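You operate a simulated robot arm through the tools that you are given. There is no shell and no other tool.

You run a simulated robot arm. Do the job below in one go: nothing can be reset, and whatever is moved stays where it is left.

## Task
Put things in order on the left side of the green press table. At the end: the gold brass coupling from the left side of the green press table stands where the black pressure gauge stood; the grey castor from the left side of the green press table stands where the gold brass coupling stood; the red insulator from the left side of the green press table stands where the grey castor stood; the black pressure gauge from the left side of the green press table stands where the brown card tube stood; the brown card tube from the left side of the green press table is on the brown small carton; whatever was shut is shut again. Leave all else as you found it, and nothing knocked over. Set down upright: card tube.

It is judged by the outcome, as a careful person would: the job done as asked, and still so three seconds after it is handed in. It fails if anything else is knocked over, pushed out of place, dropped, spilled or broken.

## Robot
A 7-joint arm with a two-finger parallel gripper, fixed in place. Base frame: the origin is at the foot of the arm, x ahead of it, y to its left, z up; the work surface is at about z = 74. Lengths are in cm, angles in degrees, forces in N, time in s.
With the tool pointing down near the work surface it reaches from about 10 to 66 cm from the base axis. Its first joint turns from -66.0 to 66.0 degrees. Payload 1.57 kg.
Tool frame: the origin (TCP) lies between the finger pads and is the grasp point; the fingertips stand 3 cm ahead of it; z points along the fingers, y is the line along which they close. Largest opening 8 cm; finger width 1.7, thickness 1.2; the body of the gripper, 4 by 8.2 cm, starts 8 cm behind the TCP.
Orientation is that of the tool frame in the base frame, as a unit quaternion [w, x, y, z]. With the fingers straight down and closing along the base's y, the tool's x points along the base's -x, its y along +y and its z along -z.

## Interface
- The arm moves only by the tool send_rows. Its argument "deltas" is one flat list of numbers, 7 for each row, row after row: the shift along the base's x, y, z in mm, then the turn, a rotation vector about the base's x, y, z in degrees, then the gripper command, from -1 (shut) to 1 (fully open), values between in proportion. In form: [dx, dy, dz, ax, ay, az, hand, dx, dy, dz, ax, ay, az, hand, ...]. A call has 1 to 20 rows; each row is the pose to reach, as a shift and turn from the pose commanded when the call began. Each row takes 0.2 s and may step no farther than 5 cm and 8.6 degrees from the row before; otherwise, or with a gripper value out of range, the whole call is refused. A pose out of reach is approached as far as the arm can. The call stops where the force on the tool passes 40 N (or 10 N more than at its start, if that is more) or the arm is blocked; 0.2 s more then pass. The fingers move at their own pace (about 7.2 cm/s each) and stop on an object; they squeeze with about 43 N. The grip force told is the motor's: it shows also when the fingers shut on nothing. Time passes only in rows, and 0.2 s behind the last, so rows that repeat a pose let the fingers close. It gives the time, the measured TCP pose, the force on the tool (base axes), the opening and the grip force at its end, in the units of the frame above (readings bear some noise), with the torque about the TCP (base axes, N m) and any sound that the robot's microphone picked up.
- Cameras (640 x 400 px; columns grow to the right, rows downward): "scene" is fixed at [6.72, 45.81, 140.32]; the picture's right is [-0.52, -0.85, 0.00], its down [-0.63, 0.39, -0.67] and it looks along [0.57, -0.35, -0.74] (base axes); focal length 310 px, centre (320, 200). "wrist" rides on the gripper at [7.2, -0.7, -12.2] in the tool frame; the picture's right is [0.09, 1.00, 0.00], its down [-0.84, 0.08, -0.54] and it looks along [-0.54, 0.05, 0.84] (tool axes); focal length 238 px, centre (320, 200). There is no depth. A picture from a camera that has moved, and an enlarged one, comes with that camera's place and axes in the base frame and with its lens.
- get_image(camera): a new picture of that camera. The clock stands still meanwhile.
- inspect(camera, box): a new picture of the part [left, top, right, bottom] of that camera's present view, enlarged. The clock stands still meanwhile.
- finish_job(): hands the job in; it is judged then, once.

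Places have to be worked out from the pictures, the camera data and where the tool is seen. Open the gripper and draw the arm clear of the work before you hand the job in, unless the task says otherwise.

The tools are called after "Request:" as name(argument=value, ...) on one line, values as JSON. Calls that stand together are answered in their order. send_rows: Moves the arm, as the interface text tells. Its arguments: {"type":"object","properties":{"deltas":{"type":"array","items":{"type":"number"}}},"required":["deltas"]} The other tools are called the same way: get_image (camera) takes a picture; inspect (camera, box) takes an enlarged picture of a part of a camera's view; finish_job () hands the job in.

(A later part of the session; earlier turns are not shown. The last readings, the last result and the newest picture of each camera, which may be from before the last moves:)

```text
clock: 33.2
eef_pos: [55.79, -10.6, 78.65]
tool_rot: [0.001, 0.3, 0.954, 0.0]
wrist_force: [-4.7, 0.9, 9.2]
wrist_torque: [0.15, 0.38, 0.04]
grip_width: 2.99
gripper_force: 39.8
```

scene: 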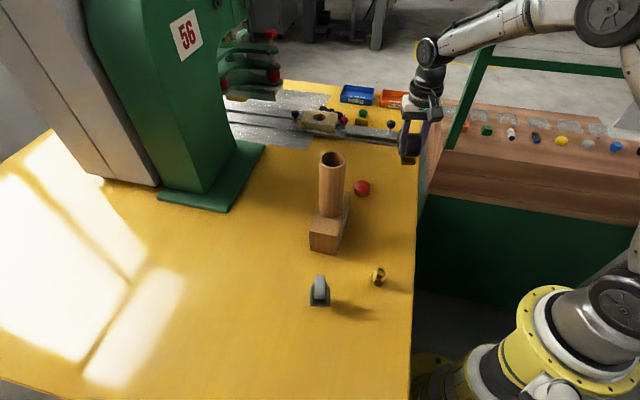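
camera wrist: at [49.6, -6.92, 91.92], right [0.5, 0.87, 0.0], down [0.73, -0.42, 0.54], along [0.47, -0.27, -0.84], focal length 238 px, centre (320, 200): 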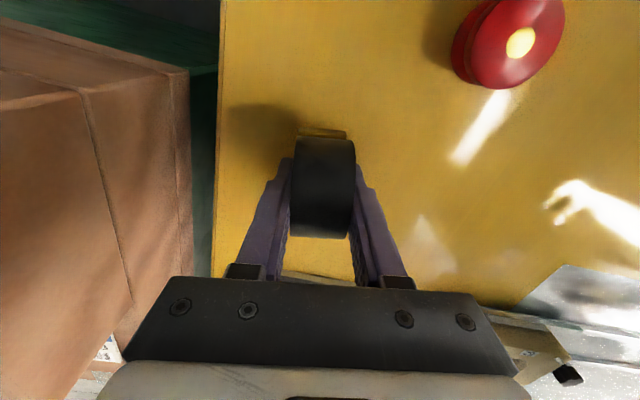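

Contact now. Easing up 1 mm for a light touch, then opening gradually.

Request:
send_rows(deltas=[0, 0, 0.8, 0, 0, 0, -1, 0, 0, 0.8, 0, 0, 0, -0.15, 0, 0, 0.8, 0, 0, 0, 0.1, 0, 0, 0.8, 0, 0, 0, 0.4, 0, 0, 0.8, 0, 0, 0, 1, 0, 0, 0.8, 0, 0, 0, 1])

Request:
get_image(camera="wrist")

Request:
inspect(camera="scene", box=[320, 80, 460, 200])

```text
clock: 34.6
eef_pos: [55.82, -10.57, 78.6]
tool_rot: [-0.001, 0.301, 0.954, 0.0]
wrist_force: [-0.4, 0.2, -0.4]
wrist_torque: [-0.02, 0.01, -0.01]
grip_width: 8.0
gripper_force: 0.1
```

```text
taken
camera wrist: at [49.57, -7.05, 90.79], right [0.5, 0.87, 0.0], down [0.73, -0.42, 0.54], along [0.47, -0.27, -0.84], focal length 238 px, centre (320, 200)
```

wrist: 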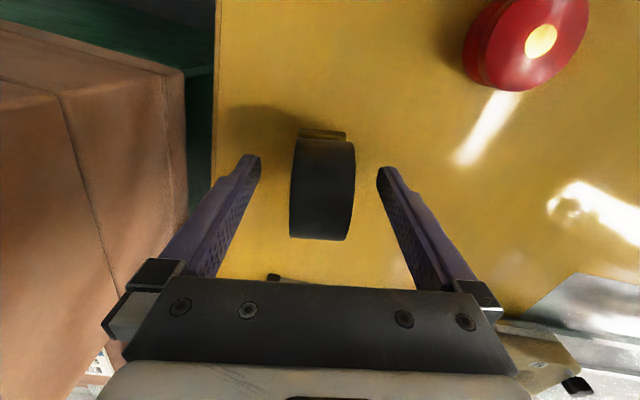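

```text
3.33 times, centred on (390, 140) of scene
camera zoom: at [6.72, 45.81, 140.32], right [-0.52, -0.85, 0.0], down [-0.63, 0.39, -0.67], along [0.57, -0.35, -0.74], focal length 1034 px, centre (87, 400)
```

zoom: 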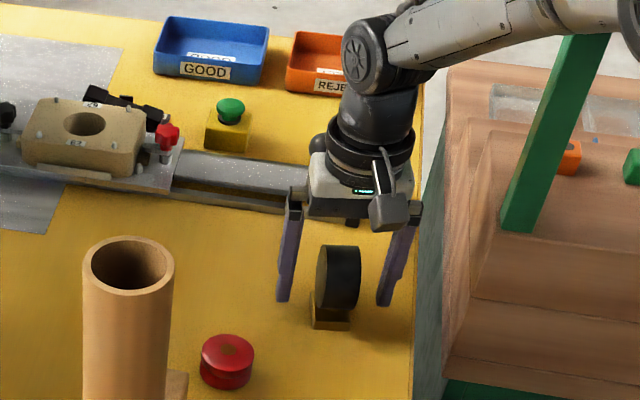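

The gauge stands upright and free. Withdrawing upward, then moving to a viewing pose above the coupling.

Request:
send_rows(deltas=[0, 0, 15, 0, 0, 0, 1, 0, 0, 40, 0, 0, 0, 1, 0, 0, 80, 0, 0, 0, 1, 0, 0, 120, 0, 0, 0, 1, 0, 0, 160, 0, 0, 0, 1, -20, 20, 170, 0, 0, 7, 1, -50, 50, 170, 0, 0, 14, 1, -80, 80, 170, 0, 0, 21, 1, -110, 110, 170, 0, 0, 28, 1, -140, 140, 170, 0, 0, 35, 1, -170, 170, 170, 0, 0, 35, 1, -200, 200, 170, 0, 0, 35, 1, -230, 230, 170, 0, 0, 35, 1, -255, 255, 170, 0, 0, 35, 1, -270, 268, 165, 0, 0, 35, 1, -270, 268, 165, 0, 0, 35, 1])

Request:
get_image(camera="wrist")

Request:
get_image(camera="scene")

```text
clock: 38.0
eef_pos: [28.96, 16.37, 95.04]
tool_rot: [0.0, -0.001, 1.0, -0.001]
wrist_force: [0.4, 0.1, 0.0]
wrist_torque: [0.0, 0.01, -0.05]
grip_width: 8.0
gripper_force: 0.0
```

```text
taken
camera wrist: at [21.67, 15.57, 107.14], right [-0.09, 1.0, 0.0], down [0.84, 0.08, 0.54], along [0.54, 0.05, -0.84], focal length 238 px, centre (320, 200)
```

wrist: 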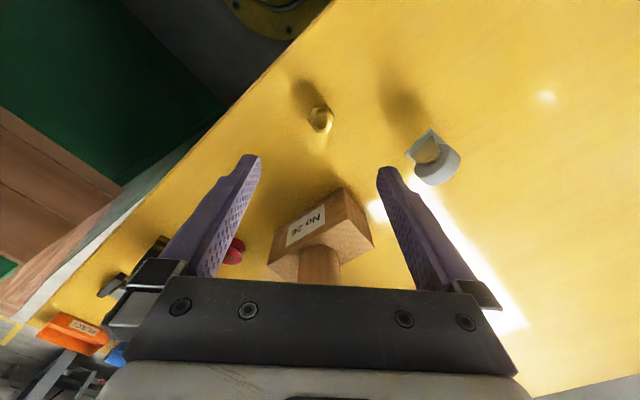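

```text
taken
```

scene: 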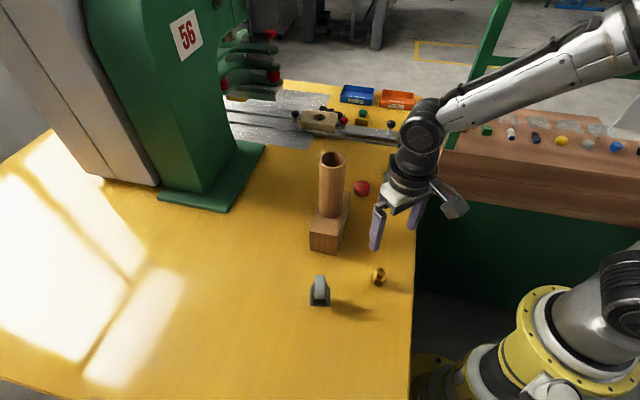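

Gripper is over the coupling. Zooming in for its hex orientation and position, plus the castor and the placed gauge.

Request:
inspect(camera="wrist", box=[280, 80, 360, 150])

Request:
inspect(camera="wrist", box=[390, 110, 480, 200])

Request:
inspect(camera="scene", box=[350, 250, 410, 300])

Request:
inspect(camera="scene", box=[320, 100, 440, 200])

```text
5.71 times, centred on (320, 115) of wrist
camera zoom: at [21.67, 15.57, 107.14], right [-0.09, 1.0, 0.0], down [0.84, 0.08, 0.54], along [0.54, 0.05, -0.84], focal length 1362 px, centre (320, 686)
```

zoom: 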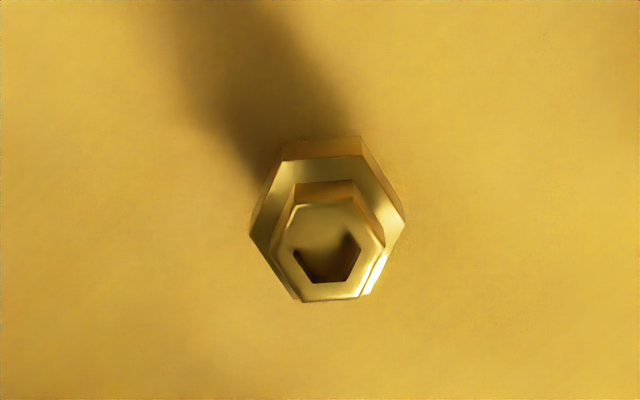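

```text
4.44 times, centred on (435, 155) of wrist
camera zoom: at [21.67, 15.57, 107.14], right [-0.09, 1.0, 0.0], down [0.84, 0.08, 0.54], along [0.54, 0.05, -0.84], focal length 1059 px, centre (-191, 400)
```

zoom: 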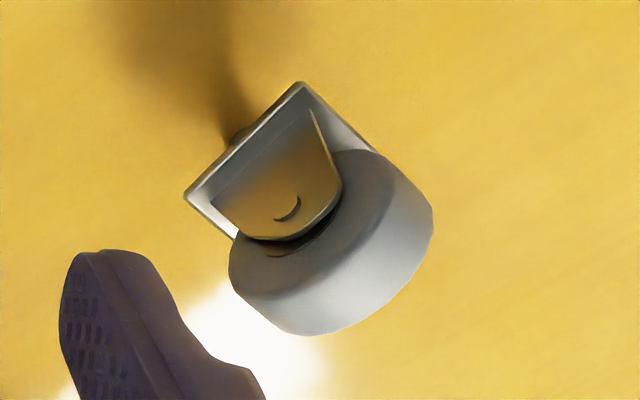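

```text
8.00 times, centred on (380, 275) of scene
camera zoom: at [6.72, 45.81, 140.32], right [-0.52, -0.85, 0.0], down [-0.63, 0.39, -0.67], along [0.57, -0.35, -0.74], focal length 2482 px, centre (-160, -400)
```

zoom: 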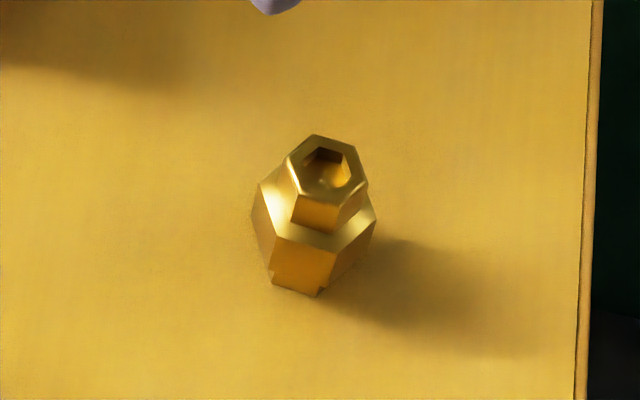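

```text
4.00 times, centred on (380, 150) of scene
camera zoom: at [6.72, 45.81, 140.32], right [-0.52, -0.85, 0.0], down [-0.63, 0.39, -0.67], along [0.57, -0.35, -0.74], focal length 1241 px, centre (80, 400)
```

zoom: 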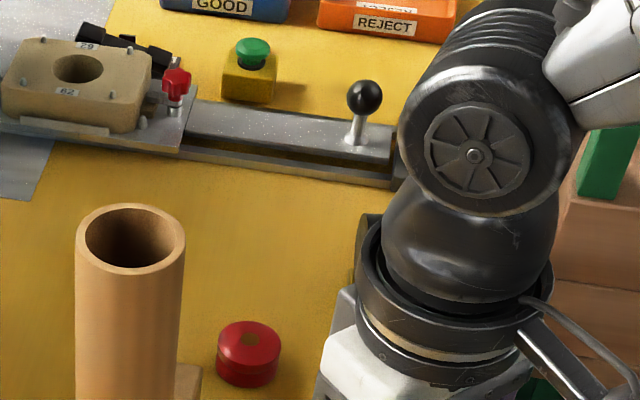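

The coupling is hexagonal, about 2.8 across flats on its mid collar (z ~74.5–77). It's centred at about (29.15, 16.4), with flat normals near 70° from x. I'll turn the gripper -19.5° to close on flats, descend to z ≈ 86 and re-check.

Request:
send_rows(deltas=[1, 0, -20, 0, 0, -7, 1, 2, 1, -45, 0, 0, -14, 1, 2.5, 1, -70, 0, 0, -19.5, 1, 2.5, 1, -90, 0, 0, -19.5, 1, 2.5, 1, -90, 0, 0, -19.5, 1])

Request:
get_image(camera="wrist")

Request:
inspect(camera="wrist", box=[250, 100, 390, 200])

Request:
inspect(camera="scene", box=[320, 100, 440, 200])

```text
clock: 39.2
eef_pos: [29.12, 16.32, 85.88]
tool_rot: [-0.001, 0.17, 0.985, 0.0]
wrist_force: [-0.1, -0.3, 0.0]
wrist_torque: [-0.01, 0.03, -0.01]
grip_width: 7.99
gripper_force: 0.2
```

```text
taken
camera wrist: at [22.09, 18.06, 98.14], right [0.25, 0.97, 0.0], down [0.81, -0.21, 0.54], along [0.53, -0.13, -0.84], focal length 238 px, centre (320, 200)
```

wrist: 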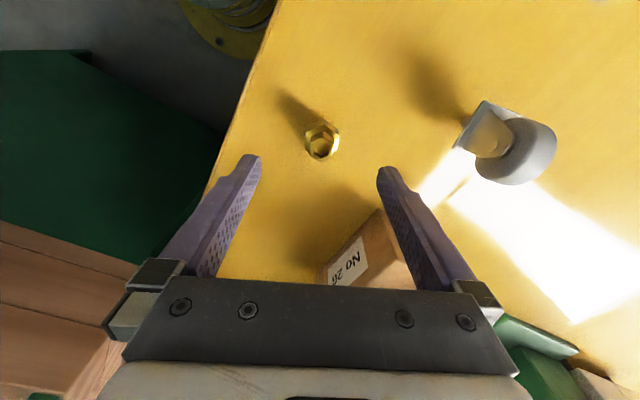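

```text
4.00 times, centred on (320, 150) of wrist
camera zoom: at [22.09, 18.06, 98.14], right [0.25, 0.97, 0.0], down [0.81, -0.21, 0.54], along [0.53, -0.13, -0.84], focal length 953 px, centre (320, 400)
```

zoom: 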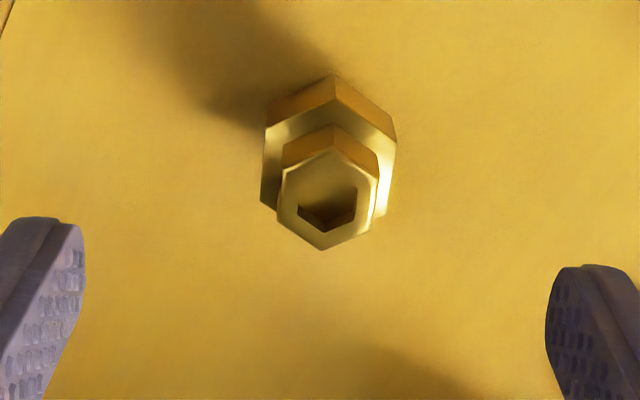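

```text
4.00 times, centred on (380, 150) of scene
camera zoom: at [6.72, 45.81, 140.32], right [-0.52, -0.85, 0.0], down [-0.63, 0.39, -0.67], along [0.57, -0.35, -0.74], focal length 1241 px, centre (80, 400)
```

zoom: 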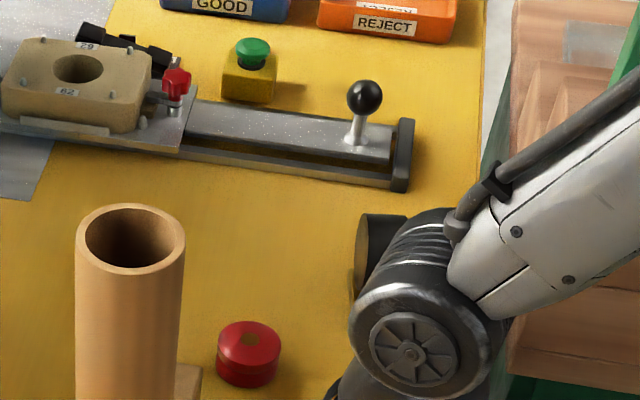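

The flats are now parallel to the fingers and the coupling is within about 1 mm of the midline. Descending to TCP z ≈ 77.6, tips just above the table.

Request:
send_rows(deltas=[1, 1, -25, 0, 0, 0, 1, 1, 1, -50, 0, 0, 0, 1, 1, 1, -70, 0, 0, 0, 1, 1, 1, -80, 0, 0, 0, 1, 1, 1, -82.5, 0, 0, 0, 1, 1, 1, -82.5, 0, 0, 0, 1])

Request:
get_image(camera="wrist")

Request:
inspect(camera="scene", box=[330, 220, 430, 300])

```text
clock: 40.6
eef_pos: [29.26, 16.35, 77.94]
tool_rot: [0.0, 0.169, 0.986, 0.0]
wrist_force: [-0.6, 0.1, 0.3]
wrist_torque: [0.0, -0.03, -0.04]
grip_width: 8.01
gripper_force: 0.1
```

```text
taken
camera wrist: at [22.22, 18.11, 89.96], right [0.25, 0.97, 0.0], down [0.81, -0.21, 0.54], along [0.53, -0.13, -0.84], focal length 238 px, centre (320, 200)
```

wrist: 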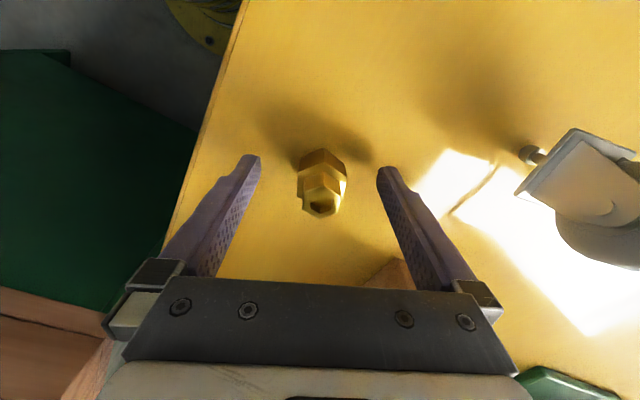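

```text
5.00 times, centred on (380, 260) of scene
camera zoom: at [6.72, 45.81, 140.32], right [-0.52, -0.85, 0.0], down [-0.63, 0.39, -0.67], along [0.57, -0.35, -0.74], focal length 1551 px, centre (20, -100)
```

zoom: 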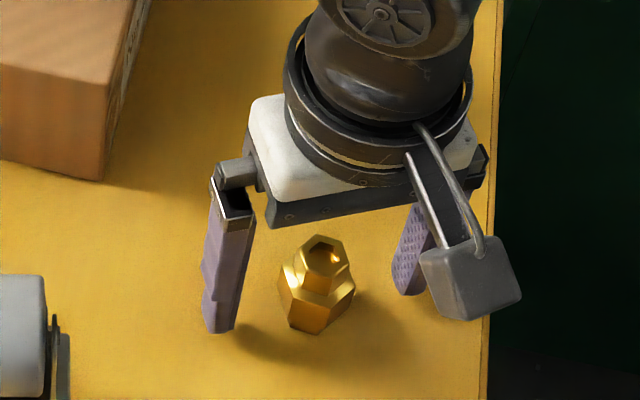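

The coupling sits between the fingers. I noticed something small beside the castor plate, so I'll zoom on that before closing, and on the coupling's centring.

Request:
inspect(camera="wrist", box=[500, 110, 640, 220])

Request:
inspect(camera="wrist", box=[250, 130, 390, 230])

Request:
inspect(camera="scene", box=[290, 260, 350, 310])

```text
3.64 times, centred on (570, 165) of wrist
camera zoom: at [22.22, 18.11, 89.96], right [0.25, 0.97, 0.0], down [0.81, -0.21, 0.54], along [0.53, -0.13, -0.84], focal length 867 px, centre (-589, 327)
```

zoom: 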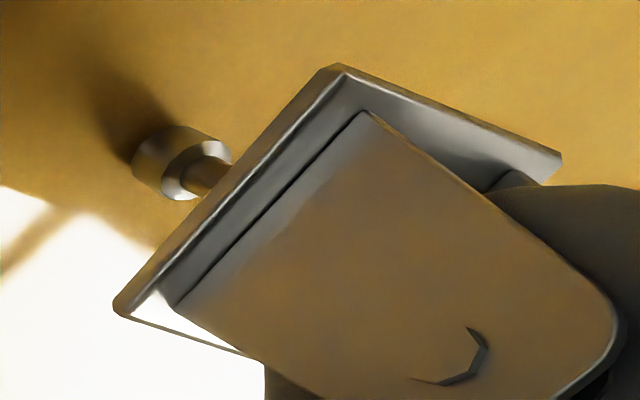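

```text
4.00 times, centred on (320, 180) of wrist
camera zoom: at [22.22, 18.11, 89.96], right [0.25, 0.97, 0.0], down [0.81, -0.21, 0.54], along [0.53, -0.13, -0.84], focal length 953 px, centre (320, 280)
```

zoom: 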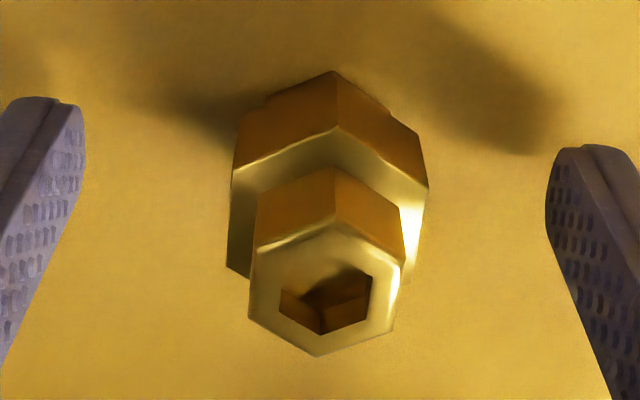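

```text
8.00 times, centred on (320, 285) of scene
camera zoom: at [6.72, 45.81, 140.32], right [-0.52, -0.85, 0.0], down [-0.63, 0.39, -0.67], along [0.57, -0.35, -0.74], focal length 2482 px, centre (320, -480)
```

zoom: 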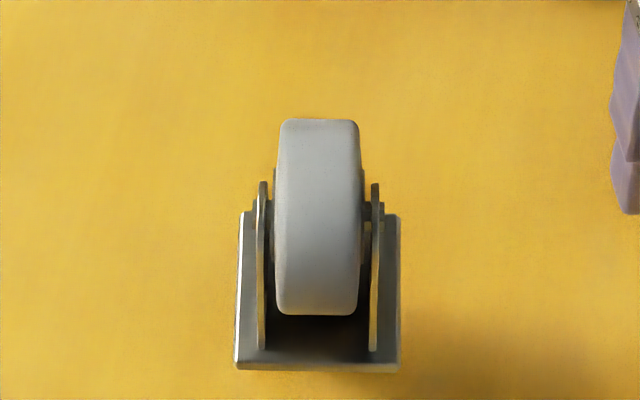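

That detail matters: the castor stands on a small round foot and stem, with its plate up at z ≈ 77.4. Its true footprint is near (31.9, 30.6), and its wheel top is about 83.6. The coupling itself is centred, so I close on it now.

Request:
send_rows(deltas=[0, 0, 0, 0, 0, 0, 0.4, 0, 0, 0, 0, 0, 0, 0, 0, 0, 0, 0, 0, 0, -0.2, 0, 0, 0, 0, 0, 0, -0.35, 0, 0, 0, 0, 0, 0, -1, 0, 0, 0, 0, 0, 0, -1])

Request:
get_image(camera="wrist")

```text
clock: 42.0
eef_pos: [29.16, 16.39, 77.83]
tool_rot: [0.001, 0.169, 0.986, 0.0]
wrist_force: [1.4, -1.0, 1.8]
wrist_torque: [-0.01, 0.0, 0.03]
grip_width: 3.11
gripper_force: 40.0
```

```text
taken
camera wrist: at [22.22, 18.11, 89.98], right [0.25, 0.97, 0.0], down [0.81, -0.21, 0.54], along [0.53, -0.13, -0.84], focal length 238 px, centre (320, 200)
```

wrist: 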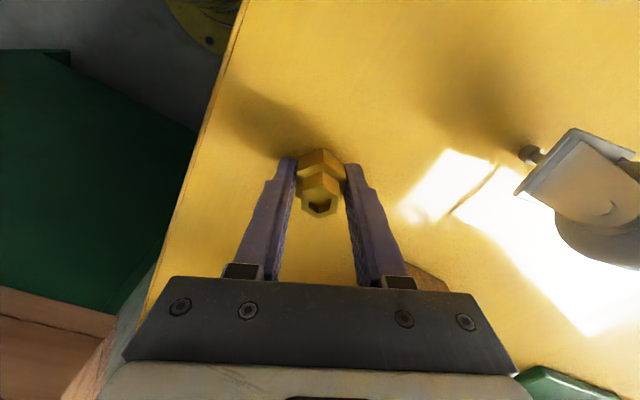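

Gripped at 3.1 across the flats. Lifting well clear (castor top is about 84), then checking the hold.

Request:
send_rows(deltas=[0, 0, 8, 0, 0, 0, -1, 0, 0, 25, 0, 0, 0, -1, 0, 0, 55, 0, 0, 0, -1, 0, 0, 90, 0, 0, 0, -1, 0, 0, 125, 0, 0, 0, -1, 0, 0, 160, 0, 0, 0, -1, 0, 0, 180, 0, 0, 0, -1, 0, 0, 180, 0, 0, 0, -1])

Request:
get_image(camera="wrist")

Request:
get_image(camera="scene")

```text
clock: 43.8
eef_pos: [29.28, 16.41, 95.77]
tool_rot: [0.0, 0.169, 0.986, 0.0]
wrist_force: [0.3, -0.2, -1.7]
wrist_torque: [-0.01, -0.01, 0.02]
grip_width: 3.07
gripper_force: 40.4
```

```text
taken
camera wrist: at [22.27, 18.15, 107.94], right [0.25, 0.97, 0.0], down [0.81, -0.21, 0.54], along [0.53, -0.13, -0.84], focal length 238 px, centre (320, 200)
```

wrist: 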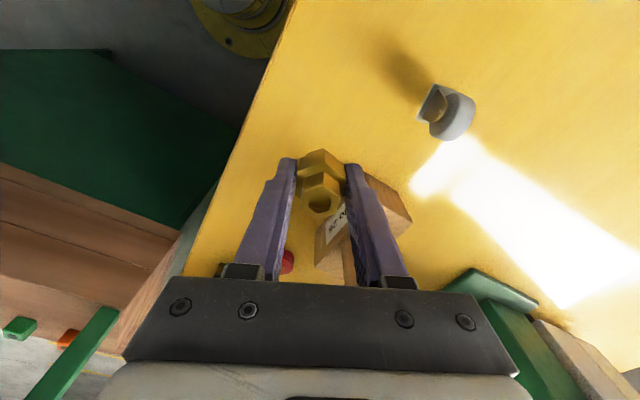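

```text
taken
```

scene: 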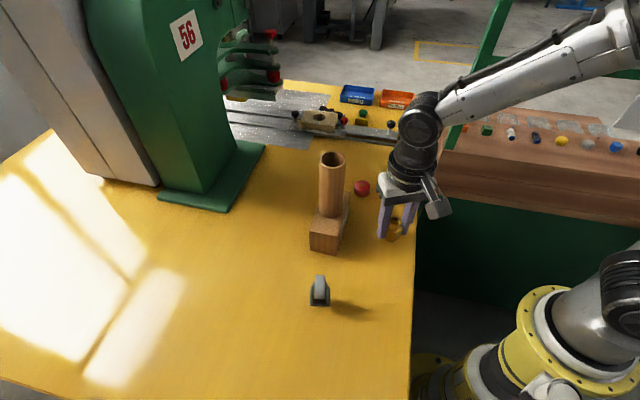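

The coupling is secure. Carrying it at z ≈ 96 (8 cm above the castor) to the gauge's old spot (30.8, 43.35), then lowering to just above the table.

Request:
send_rows(deltas=[0, 10, 0, 0, 0, 0, -1, 1, 35, 0, 0, 0, 0, -1, 2, 65, 0, 0, 0, 0, -1, 3, 95, 0, 0, 0, 0, -1, 5, 125, 0, 0, 0, 0, -1, 7, 155, 0, 0, 0, 0, -1, 9, 185, 0, 0, 0, 0, -1, 11, 215, 0, 0, 0, 0, -1, 13, 245, 0, 0, 0, 0, -1, 15, 262, 0, 0, 0, 0, -1, 15.5, 269.5, 0, 0, 0, 0, -1, 15.5, 269.5, -30, 0, 0, 0, -1, 15.5, 269.5, -65, 0, 0, 0, -1, 15.5, 269.5, -100, 0, 0, 0, -1, 15.5, 269.5, -130, 0, 0, 0, -1, 15.5, 269.5, -155, 0, 0, 0, -1, 15.5, 269.5, -165, 0, 0, 0, -1, 15.5, 269.5, -165, 0, 0, 0, -1])

Request:
get_image(camera="wrist")

Request:
get_image(camera="scene")

```text
clock: 47.6
eef_pos: [30.58, 43.23, 79.44]
tool_rot: [-0.001, 0.169, 0.986, 0.001]
wrist_force: [-0.2, 0.4, -2.2]
wrist_torque: [0.02, 0.0, 0.01]
grip_width: 3.04
gripper_force: 39.6
```

```text
taken
camera wrist: at [23.65, 45.03, 91.47], right [0.25, 0.97, 0.0], down [0.81, -0.21, 0.54], along [0.53, -0.13, -0.84], focal length 238 px, centre (320, 200)
```

wrist: 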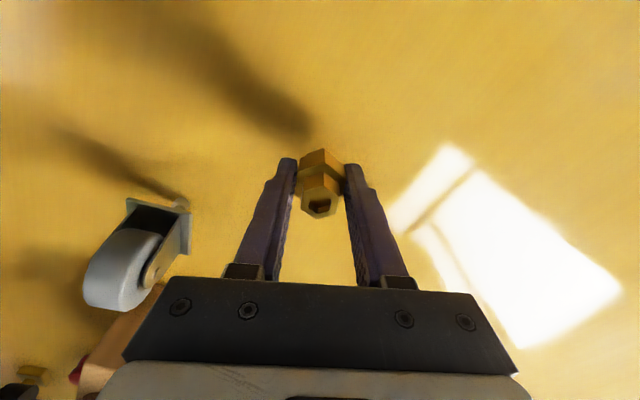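

```text
taken
```

scene: 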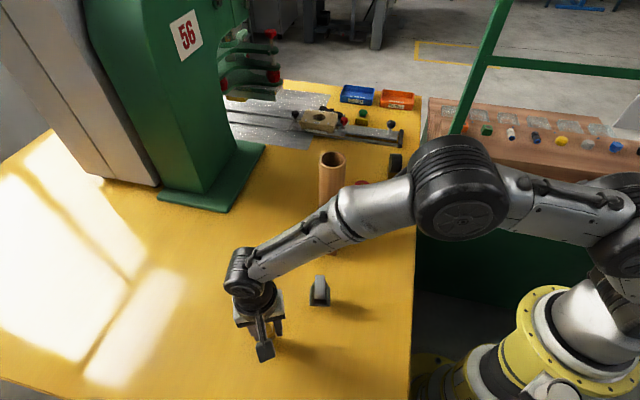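

Positioned about 1.5 mm from the target, with about 1.6 cm to go down. Correcting and lowering toward contact.

Request:
send_rows(deltas=[1.5, 1, -6, 0, 0, 0, -1, 1.5, 1, -11, 0, 0, 0, -1, 1.5, 1, -14, 0, 0, 0, -1, 1.5, 1, -15.5, 0, 0, 0, -1])

```text
clock: 48.6
eef_pos: [30.89, 43.41, 77.77]
tool_rot: [0.0, 0.17, 0.985, 0.0]
wrist_force: [0.3, -2.4, 3.2]
wrist_torque: [-0.11, 0.05, 0.0]
grip_width: 3.07
gripper_force: 39.7
```

Light contact (force swung from -2 to +3 N). Releasing gradually.

Request:
send_rows(deltas=[0, 0, -0.3, 0, 0, 0, -0.15, 0, 0, -0.3, 0, 0, 0, 0.1, 0, 0, -0.3, 0, 0, 0, 0.4, 0, 0, 0, 0, 0, 0, 1, 0, 0, 0, 0, 0, 0, 1])

Request:
get_image(camera="wrist")

Request:
inspect(camera="scene", box=[220, 280, 340, 370])

```text
clock: 49.8
eef_pos: [30.82, 43.43, 77.72]
tool_rot: [0.0, 0.169, 0.986, 0.0]
wrist_force: [0.7, -0.2, 0.0]
wrist_torque: [0.0, 0.0, -0.01]
grip_width: 8.03
gripper_force: 0.2
```

```text
taken
camera wrist: at [23.86, 45.16, 89.91], right [0.25, 0.97, 0.0], down [0.81, -0.21, 0.54], along [0.53, -0.13, -0.84], focal length 238 px, centre (320, 200)
```

wrist: 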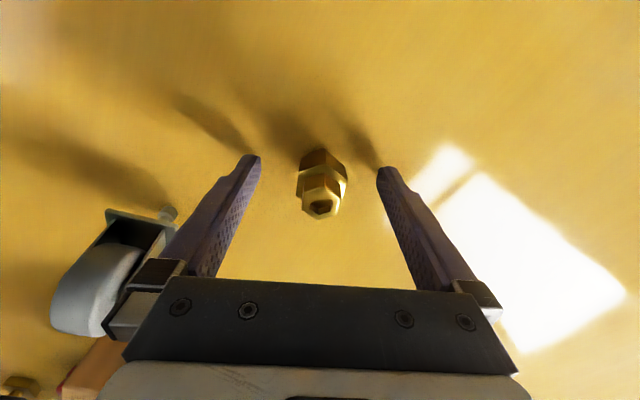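

```text
4.44 times, centred on (280, 325) of scene
camera zoom: at [6.72, 45.81, 140.32], right [-0.52, -0.85, 0.0], down [-0.63, 0.39, -0.67], along [0.57, -0.35, -0.74], focal length 1379 px, centre (498, -356)
```

zoom: 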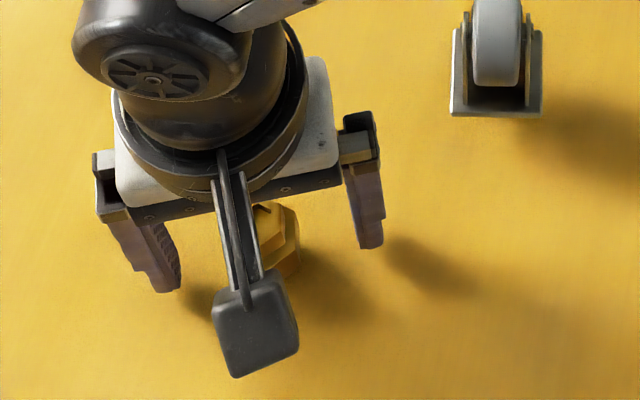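

The coupling stands at the gauge's old spot. Going straight up, then over to the castor with the gripper turned to match its axle (about -32.5° in total), for a close look.

Request:
send_rows(deltas=[0, 0, 15, 0, 0, 0, 1, 0, 0, 45, 0, 0, 0, 1, 0, 0, 85, 0, 0, 0, 1, 0, 0, 125, 0, 0, 0, 1, 0, 0, 165, 0, 0, 0, 1, 0, 0, 190, 0, 0, 0, 1, 3, -30, 190, 0, 0, -6, 1, 6, -70, 190, 0, 0, -13, 1, 9, -105, 190, 0, 0, -13, 1, 10, -128, 190, 0, 0, -13, 1, 10, -128, 190, 0, 0, -13, 1])

Request:
get_image(camera="wrist")

Request:
inspect(camera="wrist", box=[260, 90, 380, 190])

Request:
get_image(camera="scene")

```text
clock: 52.2
eef_pos: [31.68, 30.69, 96.86]
tool_rot: [-0.001, 0.28, 0.96, -0.001]
wrist_force: [0.2, -1.1, 0.5]
wrist_torque: [0.01, -0.02, 0.0]
grip_width: 8.0
gripper_force: 0.0
```

```text
taken
camera wrist: at [25.37, 33.95, 108.96], right [0.46, 0.89, 0.0], down [0.75, -0.38, 0.54], along [0.48, -0.25, -0.84], focal length 238 px, centre (320, 200)
```

wrist: 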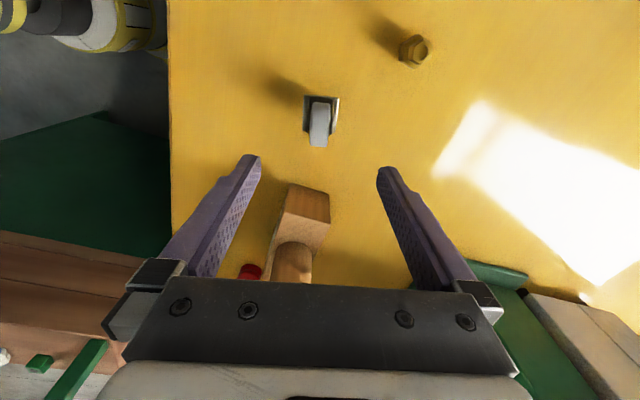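

```text
4.00 times, centred on (320, 140) of wrist
camera zoom: at [25.37, 33.95, 108.96], right [0.46, 0.89, 0.0], down [0.75, -0.38, 0.54], along [0.48, -0.25, -0.84], focal length 953 px, centre (320, 440)
```

zoom: 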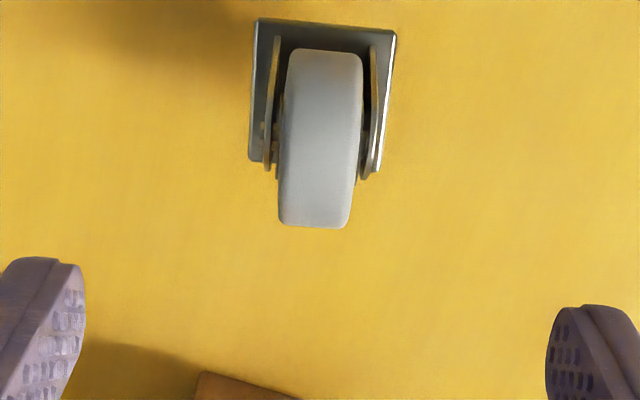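

```text
taken
```

scene: 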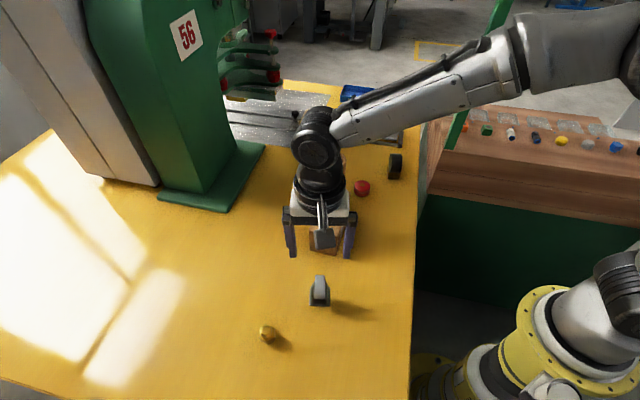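

The gripper is aligned with the castor's axle and centred within about 1 mm. Its fork ears span about 3.2 cm, with the axle at z ≈ 81.3. Descending to TCP z ≈ 81.6 so the tips stay above the plate.

Request:
send_rows(deltas=[0, 0, -30, 0, 0, 0, 1, 0, 0, -65, 0, 0, 0, 1, 0, 0, -100, 0, 0, 0, 1, 0, 0, -130, 0, 0, 0, 1, 0, 0, -147, 0, 0, 0, 1, 0, 0, -153, 0, 0, 0, 1, 0, 0, -153, 0, 0, 0, 1])

Request:
get_image(camera="wrist")

Request:
inspect(camera="wrist", box=[230, 110, 410, 260])

Request:
inspect(camera="scene", box=[260, 230, 400, 340])

```text
clock: 53.8
eef_pos: [31.86, 30.75, 81.4]
tool_rot: [0.0, 0.279, 0.96, 0.0]
wrist_force: [1.0, -0.5, -1.0]
wrist_torque: [0.02, -0.01, -0.04]
grip_width: 7.99
gripper_force: 0.1
```

```text
taken
camera wrist: at [25.37, 33.92, 93.65], right [0.46, 0.89, 0.0], down [0.75, -0.38, 0.54], along [0.48, -0.25, -0.84], focal length 238 px, centre (320, 200)
```

wrist: 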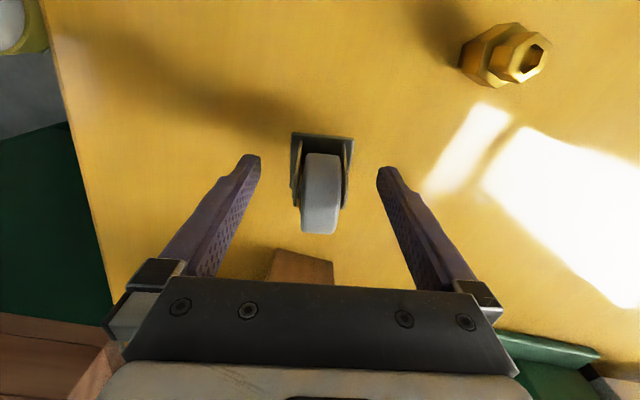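

```text
2.67 times, centred on (320, 185) of wrist
camera zoom: at [25.37, 33.92, 93.65], right [0.46, 0.89, 0.0], down [0.75, -0.38, 0.54], along [0.48, -0.25, -0.84], focal length 636 px, centre (320, 240)
```

zoom: 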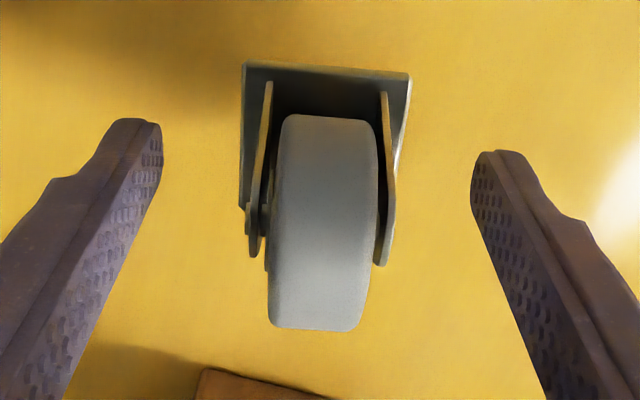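

```text
3.64 times, centred on (330, 285) of scene
camera zoom: at [6.72, 45.81, 140.32], right [-0.52, -0.85, 0.0], down [-0.63, 0.39, -0.67], along [0.57, -0.35, -0.74], focal length 1128 px, centre (284, -109)
```

zoom: 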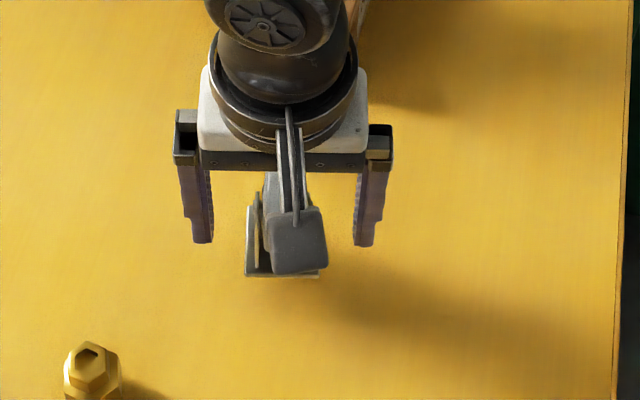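

The castor is centred between the fingers to within about a millimetre. Closing slowly so it isn't tipped on its small foot.

Request:
send_rows(deltas=[0, 0, 0, 0, 0, 0, 0.3, 0, 0, 0, 0, 0, 0, 0, 0, 0, 0, 0, 0, 0, -0.1, 0, 0, 0, 0, 0, 0, -0.15, 0, 0, 0, 0, 0, 0, -0.2, 0, 0, 0, 0, 0, 0, -0.25, 0, 0, 0, 0, 0, 0, -0.3, 0, 0, 0, 0, 0, 0, -0.4, 0, 0, 0, 0, 0, 0, -1, 0, 0, 0, 0, 0, 0, -1])

Request:
get_image(camera="wrist")

Request:
inspect(camera="scene", box=[260, 230, 400, 340])

```text
clock: 56.0
eef_pos: [31.76, 30.71, 81.46]
tool_rot: [0.001, 0.279, 0.96, 0.0]
wrist_force: [-1.0, 0.7, 0.5]
wrist_torque: [0.01, -0.03, 0.01]
grip_width: 3.18
gripper_force: 40.3
```

```text
taken
camera wrist: at [25.37, 33.93, 93.67], right [0.46, 0.89, 0.0], down [0.75, -0.38, 0.54], along [0.48, -0.25, -0.84], focal length 238 px, centre (320, 200)
```

wrist: 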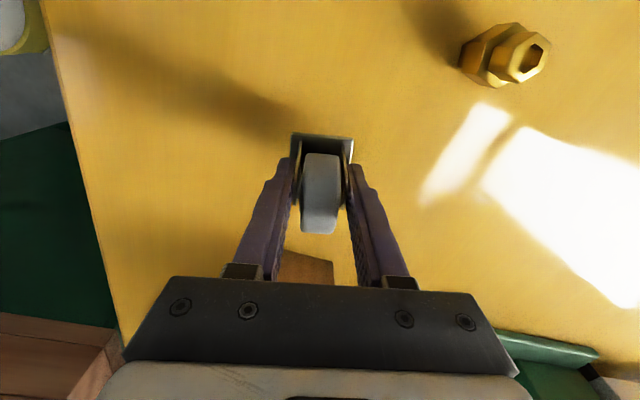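

```text
3.64 times, centred on (330, 285) of scene
camera zoom: at [6.72, 45.81, 140.32], right [-0.52, -0.85, 0.0], down [-0.63, 0.39, -0.67], along [0.57, -0.35, -0.74], focal length 1128 px, centre (284, -109)
```

zoom: 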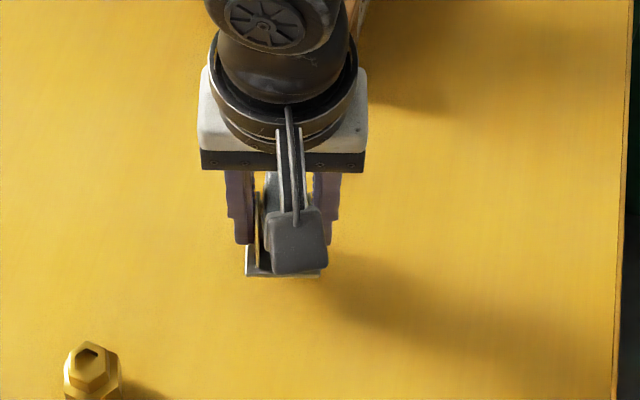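

Gripped at 3.18, with the castor unmoved. Lifting gently, and I'll look at the foot and whether it stays level.

Request:
send_rows(deltas=[0, 0, 5, 0, 0, 0, -1, 0, 0, 15, 0, 0, 0, -1, 0, 0, 35, 0, 0, 0, -1, 0, 0, 60, 0, 0, 0, -1, 0, 0, 85, 0, 0, 0, -1, 0, 0, 100, 0, 0, 0, -1, 0, 0, 100, 0, 0, 0, -1])

Request:
get_image(camera="wrist")

Request:
get_image(camera="scene")

Request:
inspect(camera="scene", box=[260, 190, 400, 300])

```text
clock: 57.6
eef_pos: [31.86, 30.66, 91.37]
tool_rot: [0.0, 0.28, 0.96, 0.0]
wrist_force: [-0.3, 0.9, -0.7]
wrist_torque: [0.03, -0.04, -0.01]
grip_width: 3.14
gripper_force: 40.2
```

```text
taken
camera wrist: at [25.39, 33.91, 103.58], right [0.46, 0.89, 0.0], down [0.75, -0.38, 0.54], along [0.48, -0.25, -0.84], focal length 238 px, centre (320, 200)
```

wrist: 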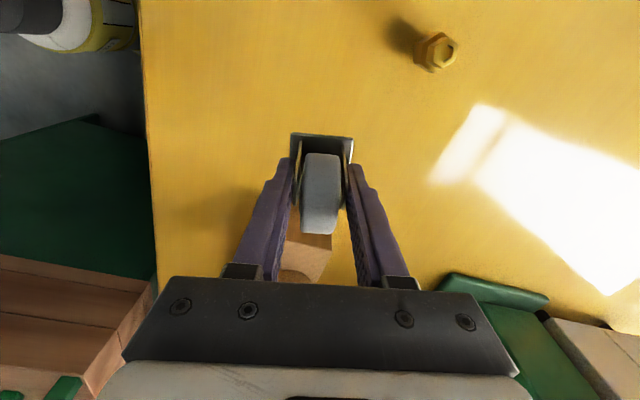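

```text
taken
```

scene: 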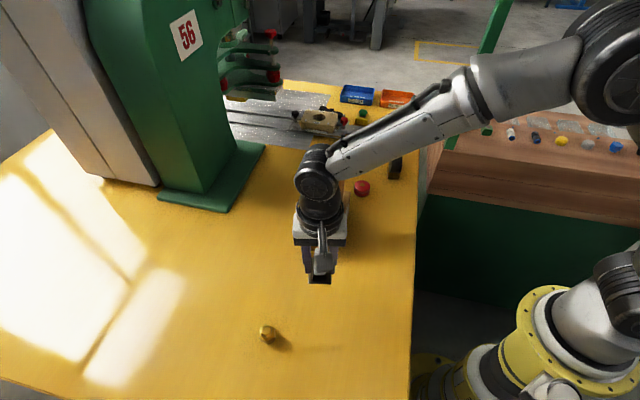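

```text
3.64 times, centred on (330, 245) of scene
camera zoom: at [6.72, 45.81, 140.32], right [-0.52, -0.85, 0.0], down [-0.63, 0.39, -0.67], along [0.57, -0.35, -0.74], focal length 1128 px, centre (284, 36)
```

zoom: 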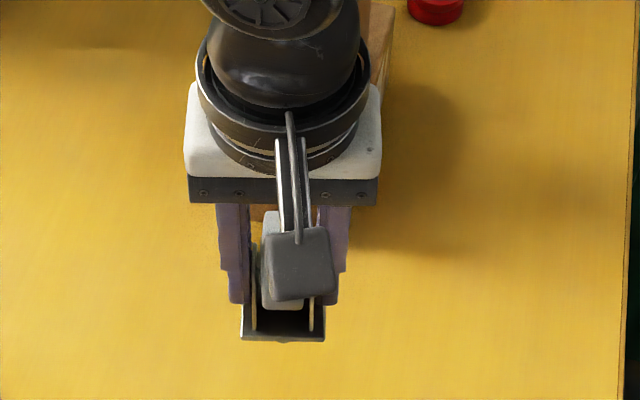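

The castor is held upright, unchanged relative to the fingers. Moving it to the coupling's old spot (29.25, 16.4) and lowering to about 1 cm above contact.

Request:
send_rows(deltas=[-2, -10, 0, 0, 0, 0, -1, -6, -32, 0, 0, 0, 0, -1, -10, -56, 0, 0, 0, 0, -1, -15, -80, 0, 0, 0, 0, -1, -19, -104, 0, 0, 0, 0, -1, -23, -126, 0, 0, 0, 0, -1, -26, -142.5, 0, 0, 0, 0, -1, -26, -142.5, -20, 0, 0, 0, -1, -26, -142.5, -45, 0, 0, 0, -1, -26, -142.5, -70, 0, 0, 0, -1, -26, -142.5, -85, 0, 0, 0, -1, -26, -142.5, -89, 0, 0, 0, -1, -26, -142.5, -89, 0, 0, 0, -1])

Request:
get_image(camera="wrist")

Request:
inspect(camera="scene", box=[310, 200, 450, 310])

```text
clock: 60.4
eef_pos: [29.22, 16.23, 82.51]
tool_rot: [0.0, 0.28, 0.96, 0.0]
wrist_force: [-1.0, -0.4, -1.8]
wrist_torque: [0.01, -0.02, 0.02]
grip_width: 3.18
gripper_force: 40.5
```

```text
taken
camera wrist: at [22.83, 19.57, 94.71], right [0.46, 0.89, 0.0], down [0.75, -0.38, 0.54], along [0.48, -0.25, -0.84], focal length 238 px, centre (320, 200)
```

wrist: 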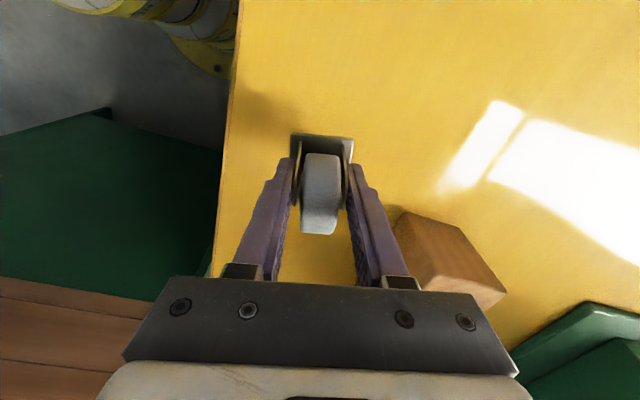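

```text
3.64 times, centred on (380, 255) of scene
camera zoom: at [6.72, 45.81, 140.32], right [-0.52, -0.85, 0.0], down [-0.63, 0.39, -0.67], along [0.57, -0.35, -0.74], focal length 1128 px, centre (102, 0)
```

zoom: 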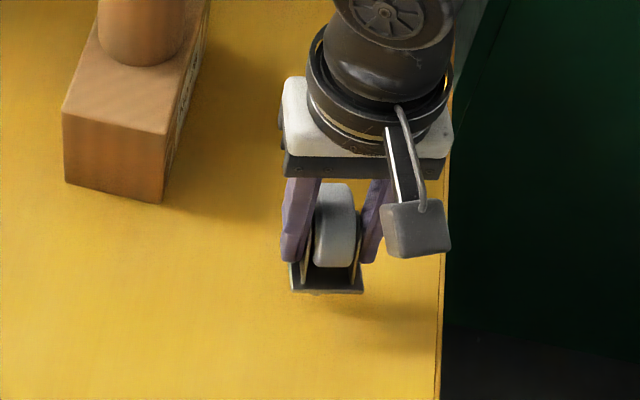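

Above the spot within 1 mm. Lowering slowly toward contact (expected near TCP 81.5).

Request:
send_rows(deltas=[0, 1, -4, 0, 0, 0, -1, 0, 1, -7, 0, 0, 0, -1, 0, 1, -9, 0, 0, 0, -1, 0, 1, -9, 0, 0, 0, -1])

```text
clock: 61.4
eef_pos: [29.31, 16.35, 81.85]
tool_rot: [0.0, 0.279, 0.96, 0.0]
wrist_force: [0.7, -0.2, -2.1]
wrist_torque: [0.0, -0.01, 0.0]
grip_width: 3.16
gripper_force: 40.8
```

No contact yet. Continuing in fine steps.

Request:
send_rows(deltas=[0, 0, -1, 0, 0, 0, -1, 0, 0, -2, 0, 0, 0, -1])

```text
clock: 62.0
eef_pos: [29.26, 16.4, 81.44]
tool_rot: [0.0, 0.28, 0.96, 0.0]
wrist_force: [-1.3, -1.3, 2.4]
wrist_torque: [-0.08, 0.04, -0.01]
grip_width: 3.16
gripper_force: 40.1
```

Light contact with the table. Opening the fingers gradually and symmetrically.

Request:
send_rows(deltas=[0, 0, -0.3, 0, 0, 0, -0.5, 0, 0, -0.3, 0, 0, 0, -0.15, 0, 0, -0.3, 0, 0, 0, -0.05, 0, 0, -0.3, 0, 0, 0, 0.1, 0, 0, -0.3, 0, 0, 0, 0.4, 0, 0, -0.3, 0, 0, 0, 0.8, 0, 0, -0.3, 0, 0, 0, 1])

Request:
get_image(camera="wrist")

Request:
inspect(camera="scene", box=[310, 200, 450, 310])

```text
clock: 63.6
eef_pos: [29.34, 16.47, 81.47]
tool_rot: [0.0, 0.28, 0.96, 0.0]
wrist_force: [0.4, -0.2, -0.6]
wrist_torque: [-0.02, 0.02, 0.01]
grip_width: 7.98
gripper_force: 0.1
```

```text
taken
camera wrist: at [22.9, 19.68, 93.64], right [0.46, 0.89, 0.0], down [0.75, -0.38, 0.54], along [0.48, -0.25, -0.84], focal length 238 px, centre (320, 200)
```

wrist: 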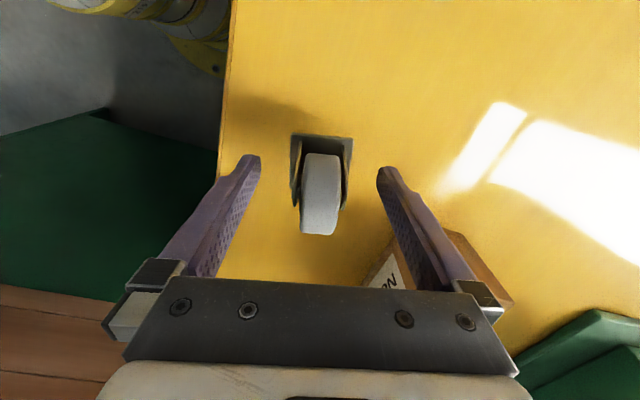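

```text
3.64 times, centred on (380, 255) of scene
camera zoom: at [6.72, 45.81, 140.32], right [-0.52, -0.85, 0.0], down [-0.63, 0.39, -0.67], along [0.57, -0.35, -0.74], focal length 1128 px, centre (102, 0)
```

zoom: 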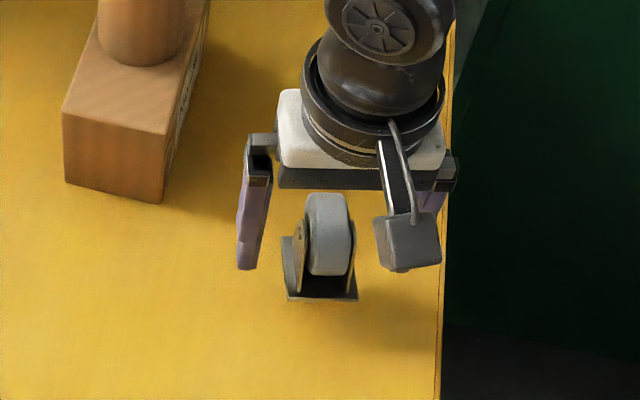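

The castor stands free on its foot. Rising straight up, then travelling around the near side, clear of the tube, to above the insulator.

Request:
send_rows(deltas=[0, 0, 15, 0, 0, 0, 1, 0, 0, 45, 0, 0, 0, 1, 0, 0, 85, 0, 0, 0, 1, 0, 0, 125, 0, 0, 0, 1, 0, 0, 150, 0, 0, 0, 1, 5, -30, 150, 0, 0, 7, 1, 10, -65, 150, 0, 0, 14, 1, 15, -100, 150, 0, 0, 21, 1, 25, -130, 150, 0, 0, 28, 1, 50, -145, 150, 0, 0, 32.5, 1, 85, -146, 150, 0, 0, 32.5, 1, 120, -146, 150, 0, 0, 32.5, 1, 155, -145, 150, 0, 0, 32.5, 1, 190, -144, 150, 0, 0, 32.5, 1, 225, -143, 140, 0, 0, 32.5, 1, 248, -143, 120, 0, 0, 32.5, 1, 250, -143, 100, 0, 0, 32.5, 1, 250, -143, 100, 0, 0, 32.5, 1])

Request:
get_image(camera="wrist")

Request:
get_image(camera="scene")

```text
clock: 67.4
eef_pos: [54.24, 2.18, 91.52]
tool_rot: [0.001, -0.001, 1.0, 0.0]
wrist_force: [-0.1, 0.0, 0.4]
wrist_torque: [0.0, 0.02, 0.0]
grip_width: 7.99
gripper_force: 0.0
```

```text
taken
camera wrist: at [47.09, 1.46, 103.72], right [-0.09, 1.0, 0.0], down [0.84, 0.08, 0.54], along [0.54, 0.05, -0.84], focal length 238 px, centre (320, 200)
```

wrist: 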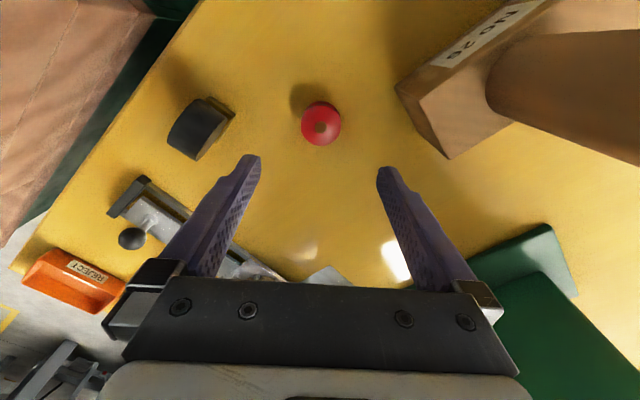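

```text
taken
```

scene: 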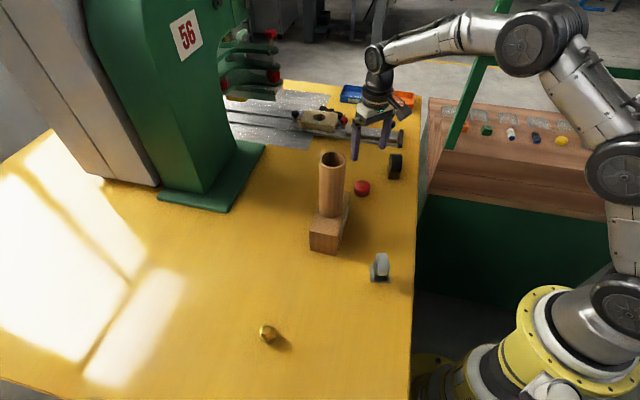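

Everything placed so far still stands. Zooming on the insulator to get its exact centre and profile.

Request:
inspect(camera="wrist", box=[270, 80, 370, 160])

Request:
inspect(camera="scene", box=[340, 140, 420, 210])

```text
5.00 times, centred on (320, 120) of wrist
camera zoom: at [47.09, 1.46, 103.72], right [-0.09, 1.0, 0.0], down [0.84, 0.08, 0.54], along [0.54, 0.05, -0.84], focal length 1192 px, centre (320, 600)
```

zoom: 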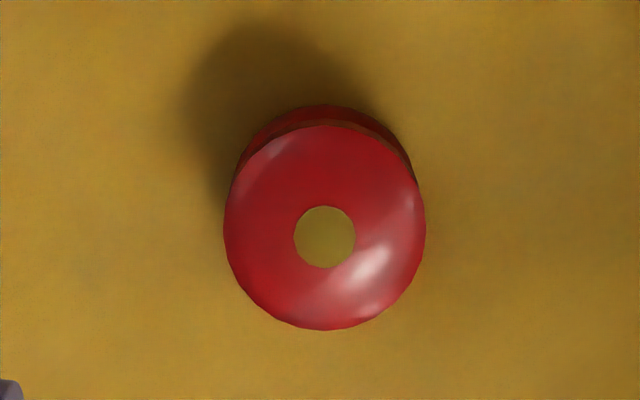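

```text
5.71 times, centred on (380, 175) of scene
camera zoom: at [6.72, 45.81, 140.32], right [-0.52, -0.85, 0.0], down [-0.63, 0.39, -0.67], along [0.57, -0.35, -0.74], focal length 1773 px, centre (-23, 343)
```

zoom: 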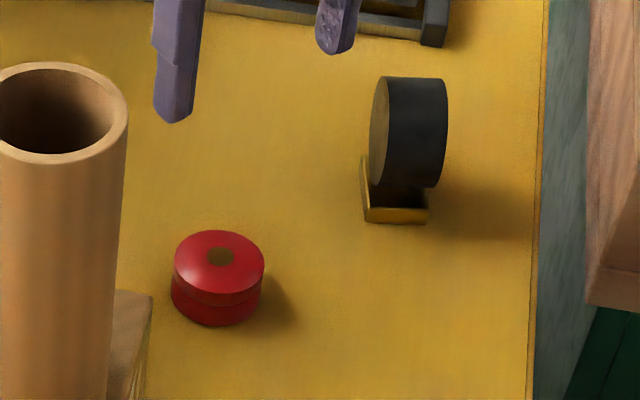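

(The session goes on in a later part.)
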